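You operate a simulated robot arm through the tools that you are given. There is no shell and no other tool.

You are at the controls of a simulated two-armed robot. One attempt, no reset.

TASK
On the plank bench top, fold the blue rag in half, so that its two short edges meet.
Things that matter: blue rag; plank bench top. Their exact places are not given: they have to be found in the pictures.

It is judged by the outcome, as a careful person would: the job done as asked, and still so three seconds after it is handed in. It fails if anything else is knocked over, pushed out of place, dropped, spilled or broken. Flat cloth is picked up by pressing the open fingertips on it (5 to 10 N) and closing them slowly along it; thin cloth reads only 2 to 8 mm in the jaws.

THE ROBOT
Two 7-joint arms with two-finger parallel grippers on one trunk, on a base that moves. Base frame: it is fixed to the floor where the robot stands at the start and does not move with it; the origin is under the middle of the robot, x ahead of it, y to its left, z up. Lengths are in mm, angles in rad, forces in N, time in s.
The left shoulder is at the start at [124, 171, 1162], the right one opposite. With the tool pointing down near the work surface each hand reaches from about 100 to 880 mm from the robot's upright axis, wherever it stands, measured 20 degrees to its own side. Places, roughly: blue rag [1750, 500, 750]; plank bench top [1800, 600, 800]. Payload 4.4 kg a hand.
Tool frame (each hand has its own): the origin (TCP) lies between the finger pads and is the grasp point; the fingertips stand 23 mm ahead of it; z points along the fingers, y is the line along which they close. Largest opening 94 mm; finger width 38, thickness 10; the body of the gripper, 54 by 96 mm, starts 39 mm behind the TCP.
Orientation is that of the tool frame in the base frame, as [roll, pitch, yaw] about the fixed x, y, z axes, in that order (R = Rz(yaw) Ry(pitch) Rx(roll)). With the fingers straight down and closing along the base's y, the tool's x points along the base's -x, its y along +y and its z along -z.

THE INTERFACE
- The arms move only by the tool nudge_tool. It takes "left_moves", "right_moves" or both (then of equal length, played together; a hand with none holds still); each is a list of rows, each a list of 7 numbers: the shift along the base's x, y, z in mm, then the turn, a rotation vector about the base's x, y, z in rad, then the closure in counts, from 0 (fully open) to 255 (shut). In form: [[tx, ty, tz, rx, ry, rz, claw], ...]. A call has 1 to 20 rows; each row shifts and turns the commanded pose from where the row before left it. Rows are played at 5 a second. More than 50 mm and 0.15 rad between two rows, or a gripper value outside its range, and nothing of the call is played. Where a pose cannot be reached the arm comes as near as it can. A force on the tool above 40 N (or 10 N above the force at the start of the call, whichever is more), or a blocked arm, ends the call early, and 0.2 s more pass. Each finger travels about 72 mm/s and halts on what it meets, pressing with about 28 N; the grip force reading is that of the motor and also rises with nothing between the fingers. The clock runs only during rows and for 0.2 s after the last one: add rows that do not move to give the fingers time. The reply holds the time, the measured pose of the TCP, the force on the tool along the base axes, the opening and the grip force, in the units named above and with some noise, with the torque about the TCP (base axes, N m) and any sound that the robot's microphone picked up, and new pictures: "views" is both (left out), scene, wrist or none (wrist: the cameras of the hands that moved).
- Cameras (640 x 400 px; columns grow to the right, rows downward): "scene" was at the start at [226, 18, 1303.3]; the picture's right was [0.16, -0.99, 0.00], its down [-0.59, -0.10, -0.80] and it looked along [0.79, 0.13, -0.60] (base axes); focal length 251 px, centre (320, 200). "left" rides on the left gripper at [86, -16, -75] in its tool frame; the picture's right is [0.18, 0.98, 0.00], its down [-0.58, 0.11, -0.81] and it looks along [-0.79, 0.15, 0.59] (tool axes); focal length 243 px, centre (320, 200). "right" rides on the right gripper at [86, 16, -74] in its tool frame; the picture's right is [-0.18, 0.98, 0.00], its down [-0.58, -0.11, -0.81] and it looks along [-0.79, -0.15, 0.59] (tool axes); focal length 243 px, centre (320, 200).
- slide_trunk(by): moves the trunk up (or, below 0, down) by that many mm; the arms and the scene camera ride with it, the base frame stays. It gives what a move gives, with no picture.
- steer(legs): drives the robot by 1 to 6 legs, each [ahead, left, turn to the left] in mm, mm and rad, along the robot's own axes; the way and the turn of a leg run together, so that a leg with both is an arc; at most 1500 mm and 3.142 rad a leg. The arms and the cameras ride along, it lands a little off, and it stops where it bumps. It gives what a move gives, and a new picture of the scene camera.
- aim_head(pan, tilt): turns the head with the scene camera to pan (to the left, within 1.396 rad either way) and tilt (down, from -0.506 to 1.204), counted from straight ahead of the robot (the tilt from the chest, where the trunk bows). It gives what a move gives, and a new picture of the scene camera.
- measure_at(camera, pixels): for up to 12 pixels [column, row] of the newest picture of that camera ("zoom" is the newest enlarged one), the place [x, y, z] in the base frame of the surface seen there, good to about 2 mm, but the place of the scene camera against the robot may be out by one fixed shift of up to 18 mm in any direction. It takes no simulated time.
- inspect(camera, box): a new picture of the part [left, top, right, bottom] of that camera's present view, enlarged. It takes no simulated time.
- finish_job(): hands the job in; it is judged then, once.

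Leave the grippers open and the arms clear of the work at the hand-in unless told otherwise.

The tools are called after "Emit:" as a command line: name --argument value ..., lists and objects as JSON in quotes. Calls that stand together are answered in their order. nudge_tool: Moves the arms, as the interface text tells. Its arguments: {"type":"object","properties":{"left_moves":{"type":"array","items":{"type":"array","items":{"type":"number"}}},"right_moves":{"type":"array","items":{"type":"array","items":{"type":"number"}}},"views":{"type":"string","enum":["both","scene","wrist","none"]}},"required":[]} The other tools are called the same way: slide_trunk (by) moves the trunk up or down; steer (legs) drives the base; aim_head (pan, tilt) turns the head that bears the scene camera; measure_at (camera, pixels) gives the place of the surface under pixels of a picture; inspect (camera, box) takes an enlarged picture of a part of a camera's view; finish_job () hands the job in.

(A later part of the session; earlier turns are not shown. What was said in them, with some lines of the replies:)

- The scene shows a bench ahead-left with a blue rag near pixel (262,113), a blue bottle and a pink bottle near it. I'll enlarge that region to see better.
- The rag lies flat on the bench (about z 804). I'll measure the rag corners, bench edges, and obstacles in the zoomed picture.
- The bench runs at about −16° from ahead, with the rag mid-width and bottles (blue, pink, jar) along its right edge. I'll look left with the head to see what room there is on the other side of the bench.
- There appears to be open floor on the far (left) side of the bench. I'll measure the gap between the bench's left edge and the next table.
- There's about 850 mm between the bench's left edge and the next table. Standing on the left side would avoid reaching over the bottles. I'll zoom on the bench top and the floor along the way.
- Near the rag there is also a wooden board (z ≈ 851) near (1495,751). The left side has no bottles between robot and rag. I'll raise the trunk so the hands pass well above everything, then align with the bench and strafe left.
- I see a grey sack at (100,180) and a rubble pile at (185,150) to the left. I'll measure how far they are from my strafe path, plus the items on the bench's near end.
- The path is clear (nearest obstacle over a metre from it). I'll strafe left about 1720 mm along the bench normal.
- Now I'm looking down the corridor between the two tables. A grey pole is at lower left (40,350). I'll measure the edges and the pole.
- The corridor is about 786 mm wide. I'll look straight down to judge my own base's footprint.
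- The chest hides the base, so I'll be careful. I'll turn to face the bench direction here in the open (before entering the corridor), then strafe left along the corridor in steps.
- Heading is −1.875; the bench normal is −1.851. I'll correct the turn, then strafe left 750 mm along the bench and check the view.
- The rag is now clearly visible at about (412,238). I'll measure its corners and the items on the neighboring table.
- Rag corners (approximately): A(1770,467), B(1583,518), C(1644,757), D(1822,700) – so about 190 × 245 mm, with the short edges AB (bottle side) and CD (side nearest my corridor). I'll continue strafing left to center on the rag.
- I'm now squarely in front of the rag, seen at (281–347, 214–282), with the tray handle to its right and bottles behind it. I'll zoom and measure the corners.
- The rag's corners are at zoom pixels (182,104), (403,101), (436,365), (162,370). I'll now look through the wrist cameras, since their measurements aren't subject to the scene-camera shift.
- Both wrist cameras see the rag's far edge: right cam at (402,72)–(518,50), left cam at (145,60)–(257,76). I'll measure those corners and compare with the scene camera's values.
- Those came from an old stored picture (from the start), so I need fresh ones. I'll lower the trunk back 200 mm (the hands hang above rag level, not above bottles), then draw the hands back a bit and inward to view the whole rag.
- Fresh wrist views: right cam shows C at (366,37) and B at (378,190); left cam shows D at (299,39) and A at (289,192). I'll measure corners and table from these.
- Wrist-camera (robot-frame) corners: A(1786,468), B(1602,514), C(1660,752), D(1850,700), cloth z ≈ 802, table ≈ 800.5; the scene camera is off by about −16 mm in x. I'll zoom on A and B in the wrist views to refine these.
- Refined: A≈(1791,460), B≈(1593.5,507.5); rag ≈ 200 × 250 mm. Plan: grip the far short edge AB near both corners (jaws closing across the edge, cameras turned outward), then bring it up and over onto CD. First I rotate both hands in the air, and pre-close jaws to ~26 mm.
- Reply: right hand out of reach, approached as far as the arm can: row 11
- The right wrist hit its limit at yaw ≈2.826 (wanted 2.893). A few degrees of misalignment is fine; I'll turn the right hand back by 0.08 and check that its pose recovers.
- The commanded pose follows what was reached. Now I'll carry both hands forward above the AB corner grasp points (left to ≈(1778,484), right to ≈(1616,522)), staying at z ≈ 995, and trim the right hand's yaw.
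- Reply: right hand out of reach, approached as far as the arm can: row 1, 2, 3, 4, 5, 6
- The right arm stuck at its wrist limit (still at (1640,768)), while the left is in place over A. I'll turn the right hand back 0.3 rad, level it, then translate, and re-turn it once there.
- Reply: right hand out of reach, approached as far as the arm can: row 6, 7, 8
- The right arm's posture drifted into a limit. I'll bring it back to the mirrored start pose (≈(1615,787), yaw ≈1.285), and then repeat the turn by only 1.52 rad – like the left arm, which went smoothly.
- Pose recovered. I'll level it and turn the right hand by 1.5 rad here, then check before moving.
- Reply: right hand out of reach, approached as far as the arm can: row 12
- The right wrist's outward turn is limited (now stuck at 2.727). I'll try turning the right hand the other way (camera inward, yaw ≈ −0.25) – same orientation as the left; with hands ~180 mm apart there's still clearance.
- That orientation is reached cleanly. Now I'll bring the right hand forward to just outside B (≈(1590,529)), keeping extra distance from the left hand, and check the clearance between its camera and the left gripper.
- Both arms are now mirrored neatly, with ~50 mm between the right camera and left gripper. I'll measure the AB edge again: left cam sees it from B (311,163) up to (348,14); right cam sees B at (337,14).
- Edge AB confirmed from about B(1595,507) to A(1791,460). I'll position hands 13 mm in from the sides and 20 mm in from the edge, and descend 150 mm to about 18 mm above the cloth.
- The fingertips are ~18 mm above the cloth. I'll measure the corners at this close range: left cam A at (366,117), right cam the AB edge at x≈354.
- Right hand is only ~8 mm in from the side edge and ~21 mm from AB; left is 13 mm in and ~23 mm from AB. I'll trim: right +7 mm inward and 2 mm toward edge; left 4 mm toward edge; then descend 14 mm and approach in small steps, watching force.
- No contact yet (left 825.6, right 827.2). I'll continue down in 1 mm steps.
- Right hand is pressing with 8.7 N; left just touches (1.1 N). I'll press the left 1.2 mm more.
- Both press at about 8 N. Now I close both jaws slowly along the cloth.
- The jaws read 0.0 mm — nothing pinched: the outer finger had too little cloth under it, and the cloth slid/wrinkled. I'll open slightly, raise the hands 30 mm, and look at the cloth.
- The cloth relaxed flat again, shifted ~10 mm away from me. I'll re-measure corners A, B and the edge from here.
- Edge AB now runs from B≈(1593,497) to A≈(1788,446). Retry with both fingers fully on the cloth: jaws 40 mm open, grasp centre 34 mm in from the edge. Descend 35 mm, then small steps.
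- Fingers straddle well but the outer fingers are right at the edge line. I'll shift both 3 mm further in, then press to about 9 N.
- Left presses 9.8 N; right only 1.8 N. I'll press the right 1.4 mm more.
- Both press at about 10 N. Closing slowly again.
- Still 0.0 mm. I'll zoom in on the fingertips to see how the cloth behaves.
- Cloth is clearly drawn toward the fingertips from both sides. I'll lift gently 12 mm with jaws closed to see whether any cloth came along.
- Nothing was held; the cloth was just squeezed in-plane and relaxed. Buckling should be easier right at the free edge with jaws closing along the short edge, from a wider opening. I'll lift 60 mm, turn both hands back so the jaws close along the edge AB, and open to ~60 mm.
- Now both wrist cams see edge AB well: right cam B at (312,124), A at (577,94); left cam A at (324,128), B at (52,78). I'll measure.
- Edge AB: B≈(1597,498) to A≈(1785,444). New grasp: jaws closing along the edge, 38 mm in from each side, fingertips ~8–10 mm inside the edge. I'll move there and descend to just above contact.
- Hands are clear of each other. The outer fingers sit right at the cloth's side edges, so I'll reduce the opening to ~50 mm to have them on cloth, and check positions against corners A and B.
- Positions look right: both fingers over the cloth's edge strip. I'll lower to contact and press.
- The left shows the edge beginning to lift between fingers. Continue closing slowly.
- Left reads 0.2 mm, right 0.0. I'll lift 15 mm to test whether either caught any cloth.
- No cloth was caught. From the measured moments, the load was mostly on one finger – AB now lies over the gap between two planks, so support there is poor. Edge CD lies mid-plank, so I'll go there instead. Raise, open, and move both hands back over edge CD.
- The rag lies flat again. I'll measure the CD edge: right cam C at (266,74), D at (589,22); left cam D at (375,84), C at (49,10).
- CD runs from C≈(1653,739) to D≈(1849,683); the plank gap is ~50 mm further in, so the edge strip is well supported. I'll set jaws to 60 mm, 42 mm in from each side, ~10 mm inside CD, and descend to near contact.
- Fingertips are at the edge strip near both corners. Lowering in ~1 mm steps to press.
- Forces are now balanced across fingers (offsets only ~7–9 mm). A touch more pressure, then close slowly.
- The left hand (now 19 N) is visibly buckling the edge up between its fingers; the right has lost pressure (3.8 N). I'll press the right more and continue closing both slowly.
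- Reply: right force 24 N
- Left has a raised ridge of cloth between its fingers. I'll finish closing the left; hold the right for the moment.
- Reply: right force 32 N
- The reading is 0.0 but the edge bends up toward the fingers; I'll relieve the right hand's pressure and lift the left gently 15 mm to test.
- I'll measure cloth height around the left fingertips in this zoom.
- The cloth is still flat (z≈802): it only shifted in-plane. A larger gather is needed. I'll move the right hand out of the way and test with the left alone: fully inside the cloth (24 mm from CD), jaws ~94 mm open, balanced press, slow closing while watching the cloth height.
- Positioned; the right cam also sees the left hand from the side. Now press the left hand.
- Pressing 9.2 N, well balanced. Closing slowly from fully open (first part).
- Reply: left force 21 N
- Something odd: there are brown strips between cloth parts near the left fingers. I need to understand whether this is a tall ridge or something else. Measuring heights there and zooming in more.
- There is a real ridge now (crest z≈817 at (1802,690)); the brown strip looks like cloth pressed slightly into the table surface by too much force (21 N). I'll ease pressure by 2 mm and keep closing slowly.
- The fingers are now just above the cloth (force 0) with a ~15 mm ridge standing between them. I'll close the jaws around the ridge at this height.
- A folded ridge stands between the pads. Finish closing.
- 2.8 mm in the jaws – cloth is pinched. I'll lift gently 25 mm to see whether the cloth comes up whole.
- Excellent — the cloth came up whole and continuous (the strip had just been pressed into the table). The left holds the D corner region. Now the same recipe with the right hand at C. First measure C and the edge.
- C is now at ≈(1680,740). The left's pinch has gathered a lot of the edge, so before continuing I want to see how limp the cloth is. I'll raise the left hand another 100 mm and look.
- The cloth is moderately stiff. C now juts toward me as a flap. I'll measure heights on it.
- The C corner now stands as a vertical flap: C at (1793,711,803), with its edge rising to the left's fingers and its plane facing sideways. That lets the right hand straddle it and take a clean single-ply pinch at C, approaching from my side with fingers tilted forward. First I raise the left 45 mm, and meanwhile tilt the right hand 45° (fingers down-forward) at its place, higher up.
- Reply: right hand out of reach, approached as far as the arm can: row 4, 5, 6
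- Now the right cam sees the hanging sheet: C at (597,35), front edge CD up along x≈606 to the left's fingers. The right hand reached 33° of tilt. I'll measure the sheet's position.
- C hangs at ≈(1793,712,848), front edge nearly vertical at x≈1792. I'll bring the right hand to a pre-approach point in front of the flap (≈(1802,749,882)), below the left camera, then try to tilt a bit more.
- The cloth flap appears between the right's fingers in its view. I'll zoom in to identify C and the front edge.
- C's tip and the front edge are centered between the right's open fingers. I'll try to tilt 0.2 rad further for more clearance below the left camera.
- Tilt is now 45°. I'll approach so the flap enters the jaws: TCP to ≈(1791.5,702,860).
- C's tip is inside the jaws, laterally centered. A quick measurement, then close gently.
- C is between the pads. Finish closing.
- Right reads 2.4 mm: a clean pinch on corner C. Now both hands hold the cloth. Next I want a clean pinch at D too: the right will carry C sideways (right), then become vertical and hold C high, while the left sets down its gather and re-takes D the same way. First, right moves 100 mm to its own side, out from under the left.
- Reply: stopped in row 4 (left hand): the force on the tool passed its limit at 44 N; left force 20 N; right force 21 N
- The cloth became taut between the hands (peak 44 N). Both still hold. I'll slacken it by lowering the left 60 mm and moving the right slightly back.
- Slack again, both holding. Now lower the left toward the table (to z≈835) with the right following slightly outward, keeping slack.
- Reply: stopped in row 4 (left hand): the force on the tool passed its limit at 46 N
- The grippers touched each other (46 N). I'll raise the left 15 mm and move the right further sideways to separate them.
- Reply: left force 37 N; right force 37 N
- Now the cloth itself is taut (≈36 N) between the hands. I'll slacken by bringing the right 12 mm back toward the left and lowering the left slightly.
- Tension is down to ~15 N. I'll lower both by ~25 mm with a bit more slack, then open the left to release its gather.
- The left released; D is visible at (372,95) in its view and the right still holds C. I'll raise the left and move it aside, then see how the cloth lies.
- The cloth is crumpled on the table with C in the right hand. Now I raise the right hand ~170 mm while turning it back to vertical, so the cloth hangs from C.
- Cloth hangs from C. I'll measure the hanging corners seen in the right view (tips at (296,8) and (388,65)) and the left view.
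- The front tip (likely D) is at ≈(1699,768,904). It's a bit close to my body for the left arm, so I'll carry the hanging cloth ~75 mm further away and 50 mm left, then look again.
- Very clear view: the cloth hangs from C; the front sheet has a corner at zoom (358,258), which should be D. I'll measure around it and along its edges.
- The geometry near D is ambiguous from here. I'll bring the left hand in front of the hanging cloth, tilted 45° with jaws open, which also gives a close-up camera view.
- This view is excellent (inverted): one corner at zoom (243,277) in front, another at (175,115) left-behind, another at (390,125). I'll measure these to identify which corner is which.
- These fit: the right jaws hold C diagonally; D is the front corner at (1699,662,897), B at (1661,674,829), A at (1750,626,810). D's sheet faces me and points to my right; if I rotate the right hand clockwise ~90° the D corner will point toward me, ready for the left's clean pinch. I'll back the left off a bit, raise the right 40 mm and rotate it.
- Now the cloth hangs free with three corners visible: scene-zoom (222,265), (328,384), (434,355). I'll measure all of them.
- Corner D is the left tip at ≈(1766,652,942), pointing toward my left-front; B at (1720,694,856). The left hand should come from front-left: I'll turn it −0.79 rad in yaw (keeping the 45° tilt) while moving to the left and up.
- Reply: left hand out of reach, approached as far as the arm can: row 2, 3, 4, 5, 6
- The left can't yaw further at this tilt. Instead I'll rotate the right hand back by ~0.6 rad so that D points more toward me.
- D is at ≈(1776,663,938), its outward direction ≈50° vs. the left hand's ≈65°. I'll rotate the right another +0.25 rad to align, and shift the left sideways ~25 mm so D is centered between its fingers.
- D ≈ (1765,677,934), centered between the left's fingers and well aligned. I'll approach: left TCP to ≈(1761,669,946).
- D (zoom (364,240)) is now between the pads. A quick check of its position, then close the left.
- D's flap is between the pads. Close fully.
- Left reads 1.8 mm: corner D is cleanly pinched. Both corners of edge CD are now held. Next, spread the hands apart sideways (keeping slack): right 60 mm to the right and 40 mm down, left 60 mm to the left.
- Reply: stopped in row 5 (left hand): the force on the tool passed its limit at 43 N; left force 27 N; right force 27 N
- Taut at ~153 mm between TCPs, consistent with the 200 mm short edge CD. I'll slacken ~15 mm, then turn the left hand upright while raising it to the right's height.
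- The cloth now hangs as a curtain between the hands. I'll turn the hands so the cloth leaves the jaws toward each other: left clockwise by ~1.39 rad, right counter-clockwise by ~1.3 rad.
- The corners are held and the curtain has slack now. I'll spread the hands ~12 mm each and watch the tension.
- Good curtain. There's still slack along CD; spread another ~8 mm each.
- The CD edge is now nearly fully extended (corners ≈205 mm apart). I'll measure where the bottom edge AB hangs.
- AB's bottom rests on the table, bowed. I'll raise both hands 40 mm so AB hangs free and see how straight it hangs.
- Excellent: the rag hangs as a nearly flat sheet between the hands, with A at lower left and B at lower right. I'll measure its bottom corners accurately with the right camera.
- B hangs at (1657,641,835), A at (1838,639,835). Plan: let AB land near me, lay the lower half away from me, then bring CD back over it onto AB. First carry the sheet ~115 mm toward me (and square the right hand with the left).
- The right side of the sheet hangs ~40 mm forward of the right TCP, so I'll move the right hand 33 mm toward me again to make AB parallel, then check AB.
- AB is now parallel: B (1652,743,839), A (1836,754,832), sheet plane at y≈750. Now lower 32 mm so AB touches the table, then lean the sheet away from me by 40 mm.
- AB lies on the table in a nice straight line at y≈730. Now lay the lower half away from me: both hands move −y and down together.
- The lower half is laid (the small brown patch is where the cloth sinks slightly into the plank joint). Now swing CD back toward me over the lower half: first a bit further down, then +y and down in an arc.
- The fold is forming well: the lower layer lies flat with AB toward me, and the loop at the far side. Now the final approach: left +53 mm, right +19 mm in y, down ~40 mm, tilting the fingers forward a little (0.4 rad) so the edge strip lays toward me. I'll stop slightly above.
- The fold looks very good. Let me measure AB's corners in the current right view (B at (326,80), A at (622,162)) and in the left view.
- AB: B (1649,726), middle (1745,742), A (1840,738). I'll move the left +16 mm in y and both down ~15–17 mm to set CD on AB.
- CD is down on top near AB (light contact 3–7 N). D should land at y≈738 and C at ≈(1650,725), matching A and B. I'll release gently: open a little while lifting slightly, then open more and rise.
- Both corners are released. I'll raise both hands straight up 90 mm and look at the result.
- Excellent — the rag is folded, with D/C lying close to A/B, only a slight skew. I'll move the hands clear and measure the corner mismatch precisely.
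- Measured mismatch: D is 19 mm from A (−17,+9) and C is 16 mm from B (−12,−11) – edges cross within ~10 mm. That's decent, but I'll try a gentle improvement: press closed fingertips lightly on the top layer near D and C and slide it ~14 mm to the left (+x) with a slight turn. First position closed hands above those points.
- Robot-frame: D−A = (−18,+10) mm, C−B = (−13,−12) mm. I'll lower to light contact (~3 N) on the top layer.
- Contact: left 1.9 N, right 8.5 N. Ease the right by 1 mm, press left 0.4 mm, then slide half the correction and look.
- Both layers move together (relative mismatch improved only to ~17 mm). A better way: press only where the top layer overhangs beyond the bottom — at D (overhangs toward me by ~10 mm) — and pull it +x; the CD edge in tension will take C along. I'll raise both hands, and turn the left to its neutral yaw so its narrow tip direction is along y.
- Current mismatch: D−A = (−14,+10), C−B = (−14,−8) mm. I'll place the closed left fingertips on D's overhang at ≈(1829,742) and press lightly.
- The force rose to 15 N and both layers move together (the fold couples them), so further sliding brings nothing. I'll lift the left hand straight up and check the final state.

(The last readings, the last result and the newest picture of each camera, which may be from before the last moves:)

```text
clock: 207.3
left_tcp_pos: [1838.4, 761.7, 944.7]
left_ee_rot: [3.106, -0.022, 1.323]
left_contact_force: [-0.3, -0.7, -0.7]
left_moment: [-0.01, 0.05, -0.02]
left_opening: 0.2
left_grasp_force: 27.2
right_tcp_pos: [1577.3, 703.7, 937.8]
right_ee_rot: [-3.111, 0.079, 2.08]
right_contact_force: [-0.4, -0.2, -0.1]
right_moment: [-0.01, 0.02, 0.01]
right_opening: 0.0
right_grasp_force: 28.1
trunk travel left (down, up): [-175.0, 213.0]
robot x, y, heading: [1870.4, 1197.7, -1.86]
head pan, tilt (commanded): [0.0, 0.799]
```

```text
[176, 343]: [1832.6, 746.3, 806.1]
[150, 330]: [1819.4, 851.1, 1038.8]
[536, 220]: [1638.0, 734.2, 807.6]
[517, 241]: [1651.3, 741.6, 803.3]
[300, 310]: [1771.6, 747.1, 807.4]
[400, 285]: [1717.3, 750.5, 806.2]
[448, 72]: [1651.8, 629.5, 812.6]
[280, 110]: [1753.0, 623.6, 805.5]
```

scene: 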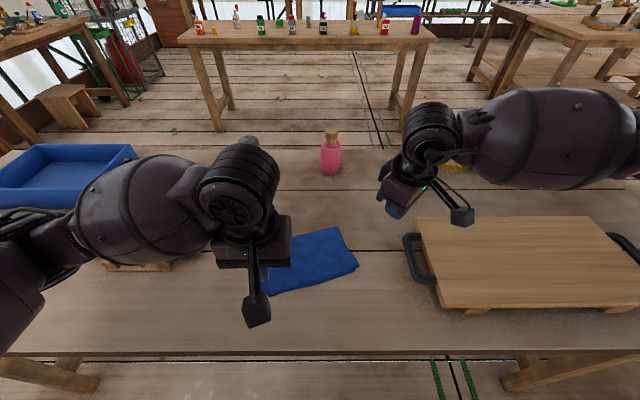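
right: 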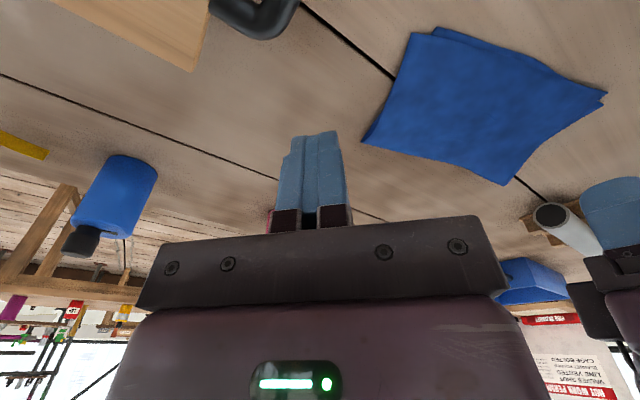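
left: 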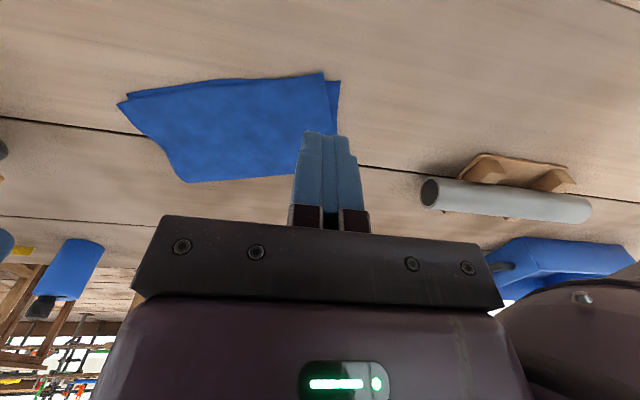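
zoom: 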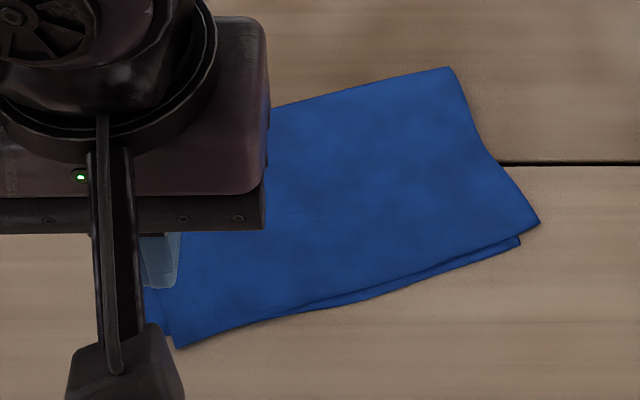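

Final state: D−A = (−17,+7), C−B = (−13,−5) mm – the two short edges lie within ~7 mm of each other along their length. I'll now open the grippers and move both arms up and clear.

Emit:
nudge_tool --left_moves '[[20, 5, 30, 0, 0, 0, 200], [25, 5, 30, 0, 0, 0, 100], [25, 5, 30, 0, 0, 0, 0], [20, 5, 20, 0, 0, 0, 0], [0, 0, 0, 0, 0, 0, 0], [0, 0, 0, 0, 0, 0, 0]]' --right_moves '[[0, 10, 30, 0, 0, 0, 200], [0, 10, 30, 0, 0, 0, 100], [0, 10, 30, 0, 0, 0, 0], [0, 10, 20, 0, 0, 0, 0], [0, 0, 0, 0, 0, 0, 0], [0, 0, 0, 0, 0, 0, 0]]' --views "both"

Emit:
inspect --camera "scene" --box '[220, 190, 400, 310]'

```text
clock: 208.7
left_tcp_pos: [1900.0, 759.9, 1027.7]
left_ee_rot: [3.106, -0.023, 1.323]
left_contact_force: [0.0, 0.9, -0.2]
left_moment: [-0.01, -0.01, 0.02]
left_opening: 93.9
left_grasp_force: 0.1
left hand out of reach, approached as far as the arm can: row 3, 4
right_tcp_pos: [1576.3, 742.0, 1047.7]
right_ee_rot: [-3.111, 0.083, 2.081]
right_contact_force: [0.1, -0.5, 0.0]
right_moment: [0.03, 0.0, -0.03]
right_opening: 93.8
right_grasp_force: 0.0
trunk travel left (down, up): [-175.0, 213.0]
robot x, y, heading: [1872.5, 1196.4, -1.856]
head pan, tilt (commanded): [0.0, 0.799]
```

scene: 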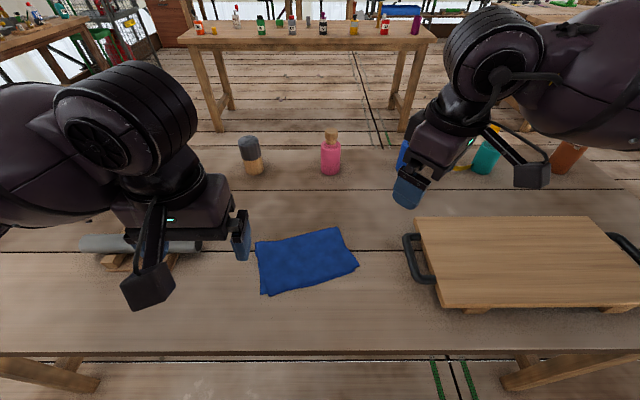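
right: 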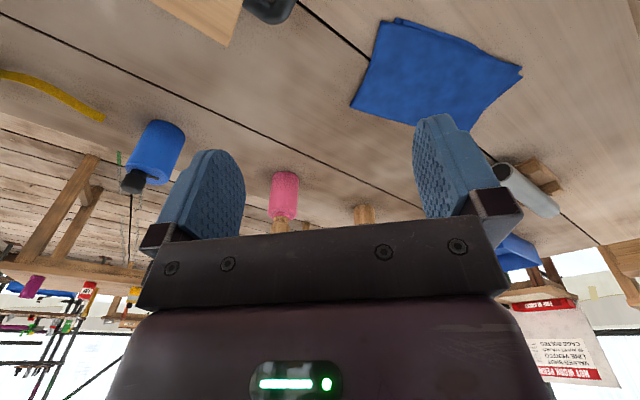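
left: 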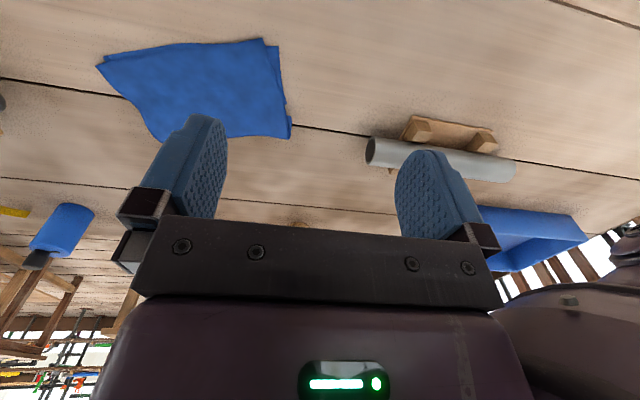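

```text
3.33 times, centred on (310, 250) of scene
```

zoom: 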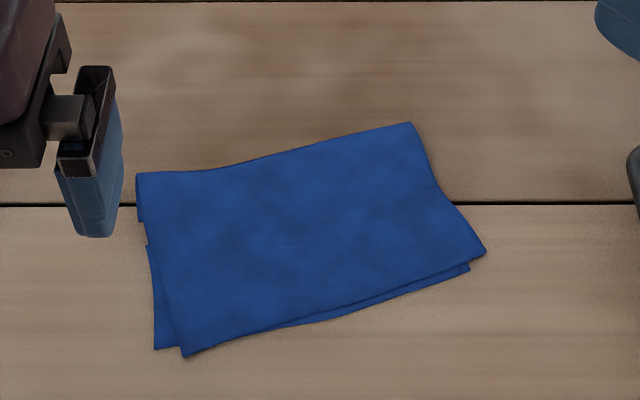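

The fold is neat and stable; all other objects are where they were. I'll raise the trunk to bring both open hands well clear, take a last look, and hand in.

Emit:
slide_trunk --by 150

Emit:
aim_head --pan 0.0 --tilt 0.85

Emit:
inspect --camera "scene" --box '[220, 190, 420, 315]'

```text
clock: 210.4
left_tcp_pos: [1901.0, 757.8, 1174.8]
left_ee_rot: [3.108, -0.022, 1.321]
left_contact_force: [-0.4, -1.8, 0.0]
left_moment: [-0.02, -0.02, -0.01]
left_opening: 94.1
left_grasp_force: 0.0
right_tcp_pos: [1576.6, 742.0, 1195.8]
right_ee_rot: [-3.111, 0.078, 2.079]
right_contact_force: [-0.5, -0.3, 0.1]
right_moment: [0.03, 0.02, 0.02]
right_opening: 94.1
right_grasp_force: 0.0
trunk travel left (down, up): [-325.0, 63.0]
robot x, y, heading: [1874.5, 1195.3, -1.856]
head pan, tilt (commanded): [0.0, 0.799]
```

```text
clock: 211.1
left_tcp_pos: [1900.3, 758.3, 1176.6]
left_ee_rot: [3.107, -0.02, 1.322]
left_contact_force: [-0.5, 0.3, 0.2]
left_moment: [-0.01, 0.01, -0.04]
left_opening: 94.0
left_grasp_force: 0.0
right_tcp_pos: [1577.8, 741.6, 1197.0]
right_ee_rot: [-3.109, 0.081, 2.082]
right_contact_force: [0.0, 0.5, -0.5]
right_moment: [-0.02, 0.01, 0.02]
right_opening: 94.1
right_grasp_force: 0.1
trunk travel left (down, up): [-325.0, 63.0]
robot x, y, heading: [1876.1, 1194.9, -1.857]
head pan, tilt (commanded): [0.0, 0.85]
```

scene: 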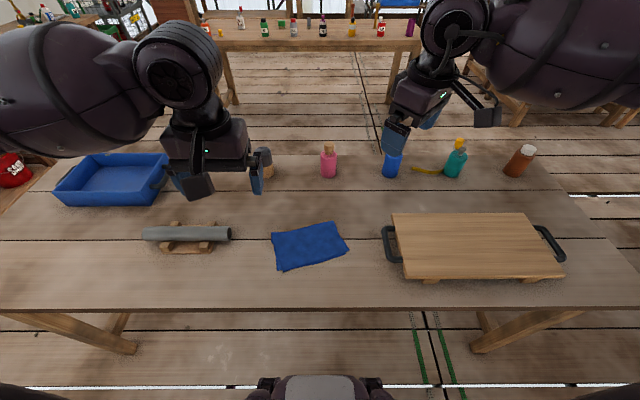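

```text
3.20 times, centred on (320, 252) of scene
```

zoom: 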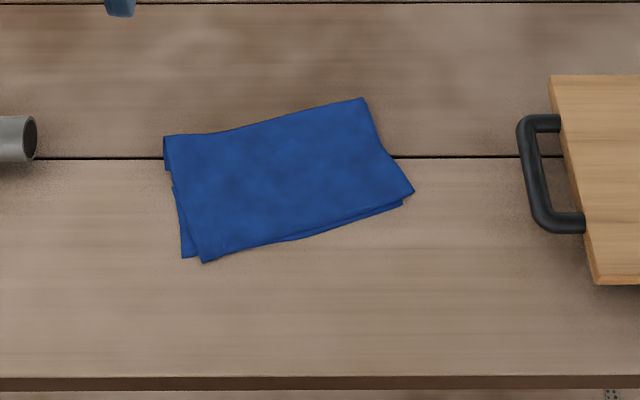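

The rag lies folded in half on the bench with its two short edges together. The bottles, jar, tube, tray and box are all in place, and the grippers are open and clear of the work. Handing in.

Emit:
finish_job

```text
The job is handed in.
```

The blue rag is folded in half on the plank bench, with its two short edges together, and the job is handed in. I have not seen a verdict.

- **Alignment:** the short edges lie within about 7 mm of each other along their length. The top layer sits about 15 mm to one side, so matching corners are roughly 14 and 18 mm apart. I tried to slide the top layer straight, but both layers moved together, so I left it.
- **Fold:** it is not pressed flat. One end of the fold stood about 25 mm above the bench when I last measured it.
- **Position:** the rag ended up several centimetres closer to the robot's side of the bench than where it started.
- **Surroundings:** the bottles, jar, pipe, tray and blue box looked undisturbed in the last picture. The grippers are open and well above the work.
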